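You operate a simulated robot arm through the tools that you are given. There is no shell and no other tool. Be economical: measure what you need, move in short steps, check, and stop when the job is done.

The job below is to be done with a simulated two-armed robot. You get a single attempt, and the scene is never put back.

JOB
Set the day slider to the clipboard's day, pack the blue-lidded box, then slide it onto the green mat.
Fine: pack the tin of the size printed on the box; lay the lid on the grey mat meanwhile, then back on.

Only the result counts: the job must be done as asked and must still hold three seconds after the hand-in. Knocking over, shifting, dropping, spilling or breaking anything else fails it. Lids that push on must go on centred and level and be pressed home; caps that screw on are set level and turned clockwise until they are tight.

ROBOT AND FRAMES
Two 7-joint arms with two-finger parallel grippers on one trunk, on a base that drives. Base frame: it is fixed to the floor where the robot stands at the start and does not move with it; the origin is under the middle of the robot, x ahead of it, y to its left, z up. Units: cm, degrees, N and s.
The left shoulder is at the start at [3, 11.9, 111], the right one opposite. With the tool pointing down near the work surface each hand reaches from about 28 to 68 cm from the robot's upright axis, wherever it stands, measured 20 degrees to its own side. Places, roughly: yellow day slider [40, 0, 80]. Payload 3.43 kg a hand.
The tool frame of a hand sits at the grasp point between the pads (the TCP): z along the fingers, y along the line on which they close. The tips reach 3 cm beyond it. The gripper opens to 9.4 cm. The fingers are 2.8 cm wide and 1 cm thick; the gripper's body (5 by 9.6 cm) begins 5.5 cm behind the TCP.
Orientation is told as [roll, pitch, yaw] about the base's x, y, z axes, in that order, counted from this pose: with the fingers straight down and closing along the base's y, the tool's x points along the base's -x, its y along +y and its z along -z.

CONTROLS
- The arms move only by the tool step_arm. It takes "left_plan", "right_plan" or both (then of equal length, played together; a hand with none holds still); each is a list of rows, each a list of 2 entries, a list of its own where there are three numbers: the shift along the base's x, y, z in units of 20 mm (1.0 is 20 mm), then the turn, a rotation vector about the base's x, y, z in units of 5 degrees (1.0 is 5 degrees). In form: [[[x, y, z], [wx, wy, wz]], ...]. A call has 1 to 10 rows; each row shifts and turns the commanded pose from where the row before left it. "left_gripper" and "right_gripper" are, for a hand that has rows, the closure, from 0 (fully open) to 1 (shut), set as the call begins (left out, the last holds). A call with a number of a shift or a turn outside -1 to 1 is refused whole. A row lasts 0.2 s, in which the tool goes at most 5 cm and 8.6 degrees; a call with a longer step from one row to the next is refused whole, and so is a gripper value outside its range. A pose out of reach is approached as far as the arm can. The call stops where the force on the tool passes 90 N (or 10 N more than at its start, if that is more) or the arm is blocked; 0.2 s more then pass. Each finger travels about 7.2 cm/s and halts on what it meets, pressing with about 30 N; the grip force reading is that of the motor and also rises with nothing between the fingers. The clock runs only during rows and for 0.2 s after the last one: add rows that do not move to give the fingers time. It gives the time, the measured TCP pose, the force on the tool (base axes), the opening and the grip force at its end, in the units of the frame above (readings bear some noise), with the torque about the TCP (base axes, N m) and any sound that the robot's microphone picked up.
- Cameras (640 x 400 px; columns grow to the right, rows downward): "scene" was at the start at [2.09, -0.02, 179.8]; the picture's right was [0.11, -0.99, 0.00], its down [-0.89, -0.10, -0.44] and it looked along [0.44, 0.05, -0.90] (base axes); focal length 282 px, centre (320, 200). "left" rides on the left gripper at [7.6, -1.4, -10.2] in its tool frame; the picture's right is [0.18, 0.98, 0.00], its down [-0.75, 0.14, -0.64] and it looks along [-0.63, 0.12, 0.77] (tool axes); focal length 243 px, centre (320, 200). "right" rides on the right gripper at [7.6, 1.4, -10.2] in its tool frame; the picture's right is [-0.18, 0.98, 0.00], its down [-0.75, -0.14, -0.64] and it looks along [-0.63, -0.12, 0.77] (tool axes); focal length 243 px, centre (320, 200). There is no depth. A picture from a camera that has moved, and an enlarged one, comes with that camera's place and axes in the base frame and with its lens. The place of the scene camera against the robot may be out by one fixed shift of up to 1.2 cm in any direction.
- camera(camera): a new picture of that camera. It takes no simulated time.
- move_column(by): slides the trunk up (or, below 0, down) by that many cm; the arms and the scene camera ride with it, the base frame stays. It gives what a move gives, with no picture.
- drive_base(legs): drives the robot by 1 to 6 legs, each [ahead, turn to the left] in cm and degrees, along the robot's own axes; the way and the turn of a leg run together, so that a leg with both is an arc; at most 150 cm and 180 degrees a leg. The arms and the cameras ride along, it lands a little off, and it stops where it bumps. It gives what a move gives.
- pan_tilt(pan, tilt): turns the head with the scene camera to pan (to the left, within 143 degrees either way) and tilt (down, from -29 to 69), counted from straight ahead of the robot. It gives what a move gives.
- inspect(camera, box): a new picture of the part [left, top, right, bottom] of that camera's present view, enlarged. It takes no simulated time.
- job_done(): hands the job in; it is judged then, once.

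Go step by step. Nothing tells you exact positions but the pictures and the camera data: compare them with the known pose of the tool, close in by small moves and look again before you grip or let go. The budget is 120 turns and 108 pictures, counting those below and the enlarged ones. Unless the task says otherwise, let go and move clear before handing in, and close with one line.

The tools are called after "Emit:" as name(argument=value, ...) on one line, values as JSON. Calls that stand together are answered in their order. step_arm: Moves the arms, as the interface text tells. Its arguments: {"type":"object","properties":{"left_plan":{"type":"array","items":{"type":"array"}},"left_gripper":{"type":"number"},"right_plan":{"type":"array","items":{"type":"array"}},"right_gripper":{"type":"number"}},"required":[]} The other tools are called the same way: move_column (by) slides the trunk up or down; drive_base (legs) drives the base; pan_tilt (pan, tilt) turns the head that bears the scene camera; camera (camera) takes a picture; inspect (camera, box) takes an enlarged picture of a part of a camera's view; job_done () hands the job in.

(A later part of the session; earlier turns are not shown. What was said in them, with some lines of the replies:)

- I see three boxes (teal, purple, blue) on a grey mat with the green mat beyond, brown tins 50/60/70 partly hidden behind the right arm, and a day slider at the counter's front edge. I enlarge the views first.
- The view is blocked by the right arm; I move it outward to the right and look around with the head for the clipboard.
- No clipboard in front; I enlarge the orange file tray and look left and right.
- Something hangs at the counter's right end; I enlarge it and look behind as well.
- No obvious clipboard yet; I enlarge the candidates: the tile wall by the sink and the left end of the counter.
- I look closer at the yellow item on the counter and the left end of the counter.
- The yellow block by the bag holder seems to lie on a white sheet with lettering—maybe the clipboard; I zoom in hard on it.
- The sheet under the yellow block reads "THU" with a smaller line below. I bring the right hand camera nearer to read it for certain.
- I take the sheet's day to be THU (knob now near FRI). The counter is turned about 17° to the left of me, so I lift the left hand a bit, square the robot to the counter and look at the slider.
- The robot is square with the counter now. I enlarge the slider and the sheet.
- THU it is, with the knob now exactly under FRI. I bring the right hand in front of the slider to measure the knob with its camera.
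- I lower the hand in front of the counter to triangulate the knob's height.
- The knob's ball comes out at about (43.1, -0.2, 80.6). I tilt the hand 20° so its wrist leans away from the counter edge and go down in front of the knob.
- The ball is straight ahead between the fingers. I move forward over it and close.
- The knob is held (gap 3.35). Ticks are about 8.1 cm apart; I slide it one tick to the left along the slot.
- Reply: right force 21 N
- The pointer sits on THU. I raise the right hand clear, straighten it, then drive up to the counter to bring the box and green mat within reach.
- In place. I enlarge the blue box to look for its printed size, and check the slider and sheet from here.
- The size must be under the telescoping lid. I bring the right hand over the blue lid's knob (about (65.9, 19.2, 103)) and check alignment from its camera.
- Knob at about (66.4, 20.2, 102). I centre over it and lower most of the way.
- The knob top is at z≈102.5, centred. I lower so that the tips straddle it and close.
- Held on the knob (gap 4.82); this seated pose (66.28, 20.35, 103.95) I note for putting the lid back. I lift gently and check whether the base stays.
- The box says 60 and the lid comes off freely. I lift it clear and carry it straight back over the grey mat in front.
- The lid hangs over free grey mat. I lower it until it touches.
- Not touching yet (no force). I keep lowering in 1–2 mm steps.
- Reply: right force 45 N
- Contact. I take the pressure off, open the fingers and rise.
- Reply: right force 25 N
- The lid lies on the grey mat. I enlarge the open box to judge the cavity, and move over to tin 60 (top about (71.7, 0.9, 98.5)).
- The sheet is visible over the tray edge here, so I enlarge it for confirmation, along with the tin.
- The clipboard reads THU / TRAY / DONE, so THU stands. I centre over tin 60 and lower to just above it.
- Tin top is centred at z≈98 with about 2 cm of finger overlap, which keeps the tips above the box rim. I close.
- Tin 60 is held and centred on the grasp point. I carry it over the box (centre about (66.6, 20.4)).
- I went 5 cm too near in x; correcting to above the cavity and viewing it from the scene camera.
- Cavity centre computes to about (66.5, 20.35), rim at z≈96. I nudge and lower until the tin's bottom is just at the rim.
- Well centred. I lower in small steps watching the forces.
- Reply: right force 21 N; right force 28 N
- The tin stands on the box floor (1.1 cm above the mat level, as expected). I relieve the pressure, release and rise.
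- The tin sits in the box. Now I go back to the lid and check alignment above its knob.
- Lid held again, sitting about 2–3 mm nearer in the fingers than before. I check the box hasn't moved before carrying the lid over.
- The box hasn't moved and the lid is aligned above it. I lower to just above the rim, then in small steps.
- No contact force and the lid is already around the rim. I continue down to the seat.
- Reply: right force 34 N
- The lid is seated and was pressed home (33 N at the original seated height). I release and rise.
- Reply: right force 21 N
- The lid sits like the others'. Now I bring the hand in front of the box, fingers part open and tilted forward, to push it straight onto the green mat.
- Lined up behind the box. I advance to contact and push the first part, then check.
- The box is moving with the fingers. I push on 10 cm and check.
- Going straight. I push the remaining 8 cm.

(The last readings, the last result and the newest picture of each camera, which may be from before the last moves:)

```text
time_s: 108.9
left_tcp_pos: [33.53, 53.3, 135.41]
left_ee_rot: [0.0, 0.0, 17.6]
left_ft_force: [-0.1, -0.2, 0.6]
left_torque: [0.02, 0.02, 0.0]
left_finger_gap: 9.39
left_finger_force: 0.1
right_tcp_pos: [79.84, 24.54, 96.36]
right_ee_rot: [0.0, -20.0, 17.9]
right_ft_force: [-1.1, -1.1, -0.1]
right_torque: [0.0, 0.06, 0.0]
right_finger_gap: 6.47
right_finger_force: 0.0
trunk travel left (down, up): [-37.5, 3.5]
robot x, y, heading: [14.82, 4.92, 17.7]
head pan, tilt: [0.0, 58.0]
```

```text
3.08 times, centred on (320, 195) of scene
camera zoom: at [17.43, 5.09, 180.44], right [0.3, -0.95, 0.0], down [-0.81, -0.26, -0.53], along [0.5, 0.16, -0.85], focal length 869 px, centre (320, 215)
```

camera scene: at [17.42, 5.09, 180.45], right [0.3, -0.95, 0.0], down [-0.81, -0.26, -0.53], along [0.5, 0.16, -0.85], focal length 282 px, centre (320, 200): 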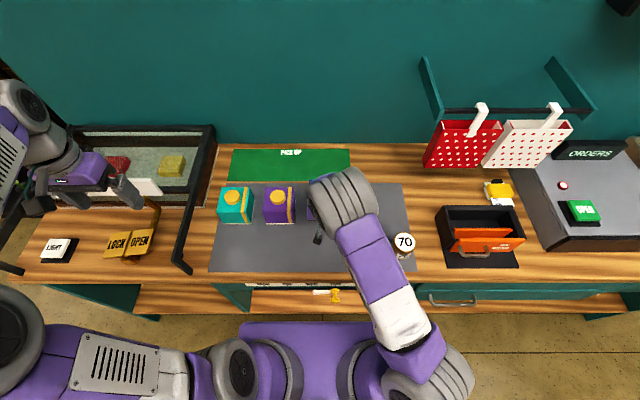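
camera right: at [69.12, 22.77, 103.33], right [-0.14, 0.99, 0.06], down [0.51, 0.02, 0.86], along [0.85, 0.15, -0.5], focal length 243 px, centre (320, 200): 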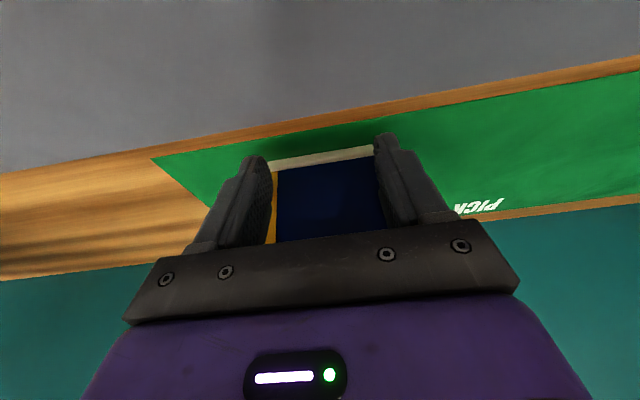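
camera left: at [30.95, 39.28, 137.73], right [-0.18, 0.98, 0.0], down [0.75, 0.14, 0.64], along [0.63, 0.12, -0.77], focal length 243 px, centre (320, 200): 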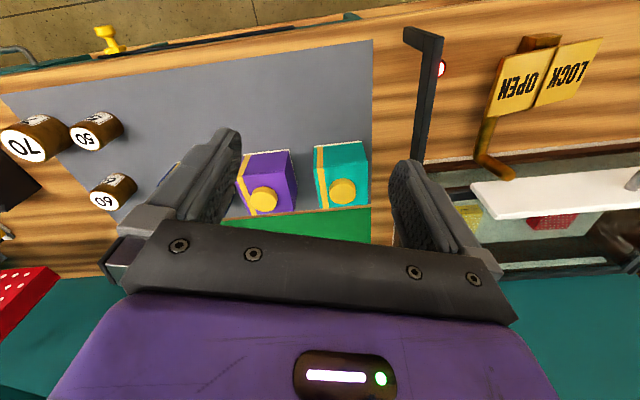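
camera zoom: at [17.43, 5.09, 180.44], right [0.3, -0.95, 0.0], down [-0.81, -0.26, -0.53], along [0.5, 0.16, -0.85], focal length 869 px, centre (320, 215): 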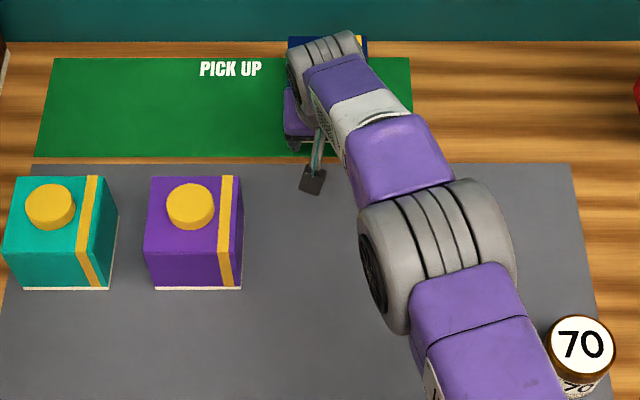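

The box front is on green with margin. I back the fingers off, rise and verify everything.

Emit:
step_arm(right_plan=[[[-0.476, -0.151, 0], [0, 0, 0]], [[-0.953, -0.302, 0], [0, 0, 0]], [[-0.953, -0.302, 0], [0, 0, 0]], [[-0.953, -0.302, 0.3], [0, 0, 0]], [[-0.953, -0.302, 1], [0, 0, 0]], [[-0.953, -0.302, 1], [0, 0, 0]], [[-0.953, -0.302, 1], [0, 0, 0]], [[-0.953, -0.302, 1], [0, 0, 0]], [[-0.5, -0.302, 1], [0, 0, 0]], [[0, 0, 1], [0, 0, 0]]])

Emit:
step_arm(right_plan=[[[0, -0.8, 1], [0, 0, 0]], [[0, -1, 1], [0, 0, 0]], [[0, -1, 1], [0, 0, 0]], [[0, -1, 1], [0, 0, 0]], [[0, -1, 1], [0, 0, 0]], [[0, -1, 1], [0, 0, 0]], [[0, -1, 1], [0, 0, 0]], [[0, -1, 0], [0, 0, 0]], [[0, -1, 0], [0, 0, 0]], [[0, -1, 0], [0, 0, 0]]])

Emit:
camera(camera="scene")

Emit:
inspect(camera="scene", box=[220, 130, 420, 260])

```text
time_s: 111.1
left_tcp_pos: [33.34, 53.35, 135.41]
left_ee_rot: [0.0, 0.1, 17.6]
left_ft_force: [-0.3, 0.1, 0.5]
left_torque: [-0.01, 0.01, 0.05]
left_finger_gap: 9.39
left_finger_force: 0.1
right_tcp_pos: [64.62, 19.46, 108.84]
right_ee_rot: [-0.1, -20.0, 17.7]
right_ft_force: [0.1, 0.1, -0.6]
right_torque: [0.05, -0.01, -0.01]
right_finger_gap: 6.48
right_finger_force: 0.0
trunk travel left (down, up): [-37.5, 3.5]
robot x, y, heading: [15.16, 4.52, 17.8]
head pan, tilt: [0.0, 58.0]
```

```text
time_s: 113.3
left_tcp_pos: [33.46, 53.26, 135.43]
left_ee_rot: [0.0, 0.0, 17.7]
left_ft_force: [-0.4, 0.1, -0.3]
left_torque: [-0.01, 0.02, 0.01]
left_finger_gap: 9.4
left_finger_force: 0.0
right_tcp_pos: [64.6, -0.48, 122.87]
right_ee_rot: [0.0, -20.0, 17.8]
right_ft_force: [0.4, -0.5, -0.9]
right_torque: [0.0, 0.01, -0.01]
right_finger_gap: 6.5
right_finger_force: 0.1
trunk travel left (down, up): [-37.5, 3.5]
robot x, y, heading: [14.74, 4.64, 17.7]
head pan, tilt: [0.0, 58.0]
```

```text
20 pictures are left
camera scene: at [17.41, 5.01, 180.44], right [0.3, -0.95, 0.0], down [-0.81, -0.26, -0.53], along [0.5, 0.16, -0.85], focal length 282 px, centre (320, 200)
```

scene: 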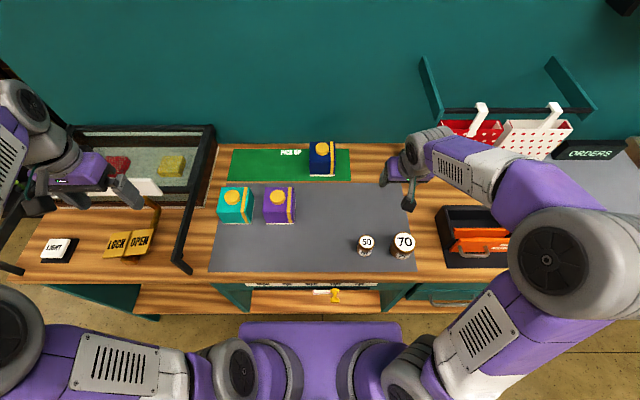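

```text
3.08 times, centred on (320, 195) of scene
camera zoom: at [17.41, 5.01, 180.44], right [0.3, -0.95, 0.0], down [-0.81, -0.26, -0.53], along [0.5, 0.16, -0.85], focal length 869 px, centre (320, 215)
```

zoom: 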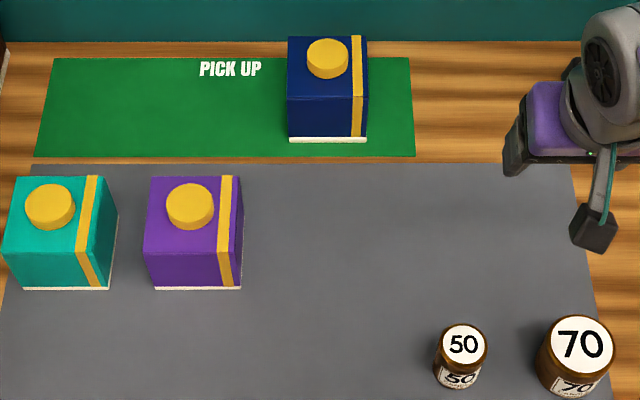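

The box stands on the green mat. A last close look at the lid's seating and the slider.

Emit:
inspect(camera="scene", box=[295, 135, 355, 180])

Emit:
inspect(camera="scene", box=[230, 265, 400, 315])

Emit:
camera(camera="right")

```text
8.89 times, centred on (325, 158) of scene
camera zoom: at [17.41, 5.01, 180.44], right [0.3, -0.95, 0.0], down [-0.81, -0.26, -0.53], along [0.5, 0.16, -0.85], focal length 2511 px, centre (276, 578)
```

zoom: 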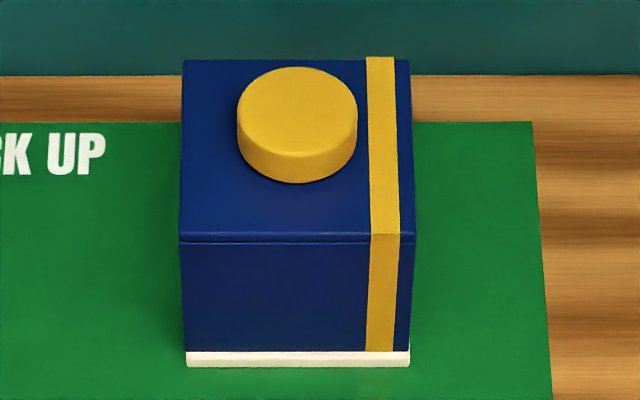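

```text
3.76 times, centred on (315, 290) of scene
camera zoom: at [17.41, 5.01, 180.44], right [0.3, -0.95, 0.0], down [-0.81, -0.26, -0.53], along [0.5, 0.16, -0.85], focal length 1064 px, centre (339, -139)
```

zoom: 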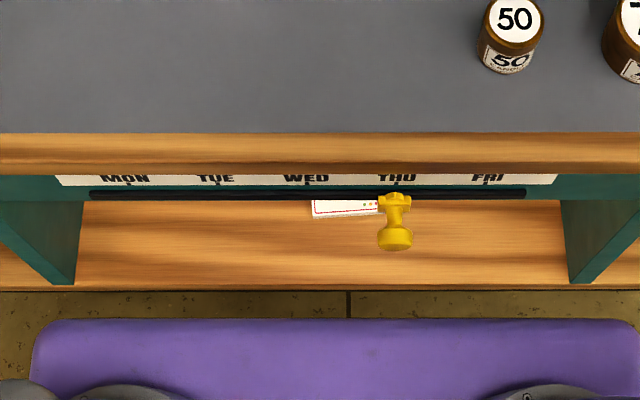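

```text
16 pictures are left
camera right: at [53.85, -2.18, 129.95], right [-0.14, 0.99, 0.06], down [0.51, 0.01, 0.86], along [0.85, 0.15, -0.5], focal length 243 px, centre (320, 200)
```

right: 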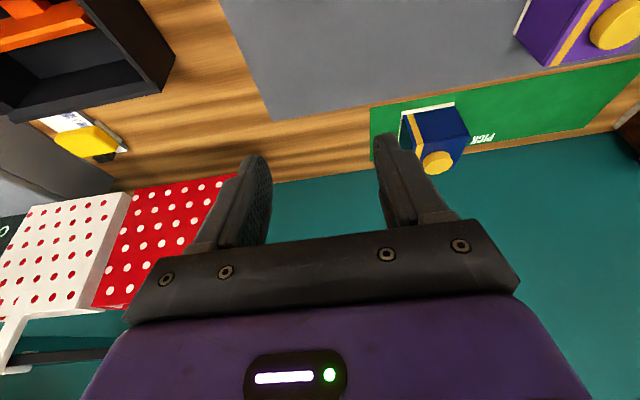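

The blue box's cream strip looks a touch wide; I compare it with the purple box at the same scale.

Emit:
inspect(camera="scene", box=[250, 182, 310, 227])

```text
8.89 times, centred on (280, 204) of scene
camera zoom: at [17.41, 5.01, 180.44], right [0.3, -0.95, 0.0], down [-0.81, -0.26, -0.53], along [0.5, 0.16, -0.85], focal length 2511 px, centre (676, 160)
```

zoom: 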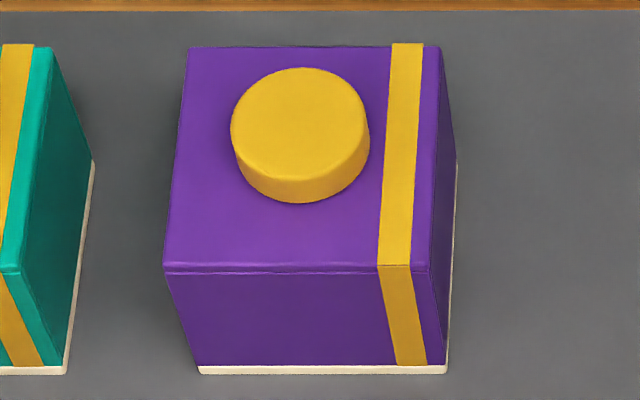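

The strip is wider than on the purple box, so the lid may have shifted or risen a few mm during the push. I look from the hand camera.

Emit:
inspect(camera="right", box=[380, 90, 490, 185])

Emit:
inspect(camera="scene", box=[308, 166, 340, 180])

```text
4.21 times, centred on (435, 138) of right
camera zoom: at [53.85, -2.18, 129.95], right [-0.14, 0.99, 0.06], down [0.51, 0.01, 0.86], along [0.85, 0.15, -0.5], focal length 1022 px, centre (-164, 463)
```

zoom: 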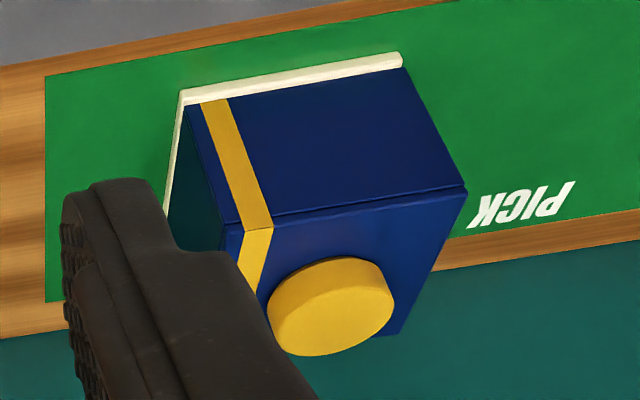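

```text
16.00 times, centred on (324, 173) of scene
camera zoom: at [17.41, 5.01, 180.44], right [0.3, -0.95, 0.0], down [-0.81, -0.26, -0.53], along [0.5, 0.16, -0.85], focal length 4520 px, centre (256, 632)
```

zoom: 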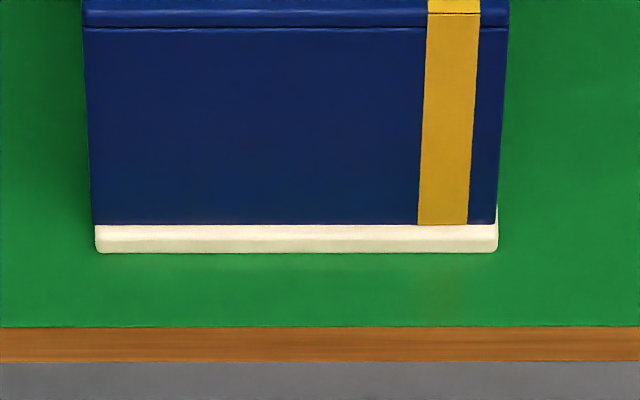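

The lid is flush on the flange with no gap, only settled back within its own play. The box stands fully on the green mat, the slider is on THU and the other tins and boxes are untouched, so I hand in.

Emit:
job_done()

```text
The job is handed in.
```

The job is handed in. The slider is on THU. Tin 60 is in the blue box with its lid back on and pressed down, and the box is on the green mat. The push moved the lid about 2–3 mm back in its own play, still flush on the rim; I left it there.
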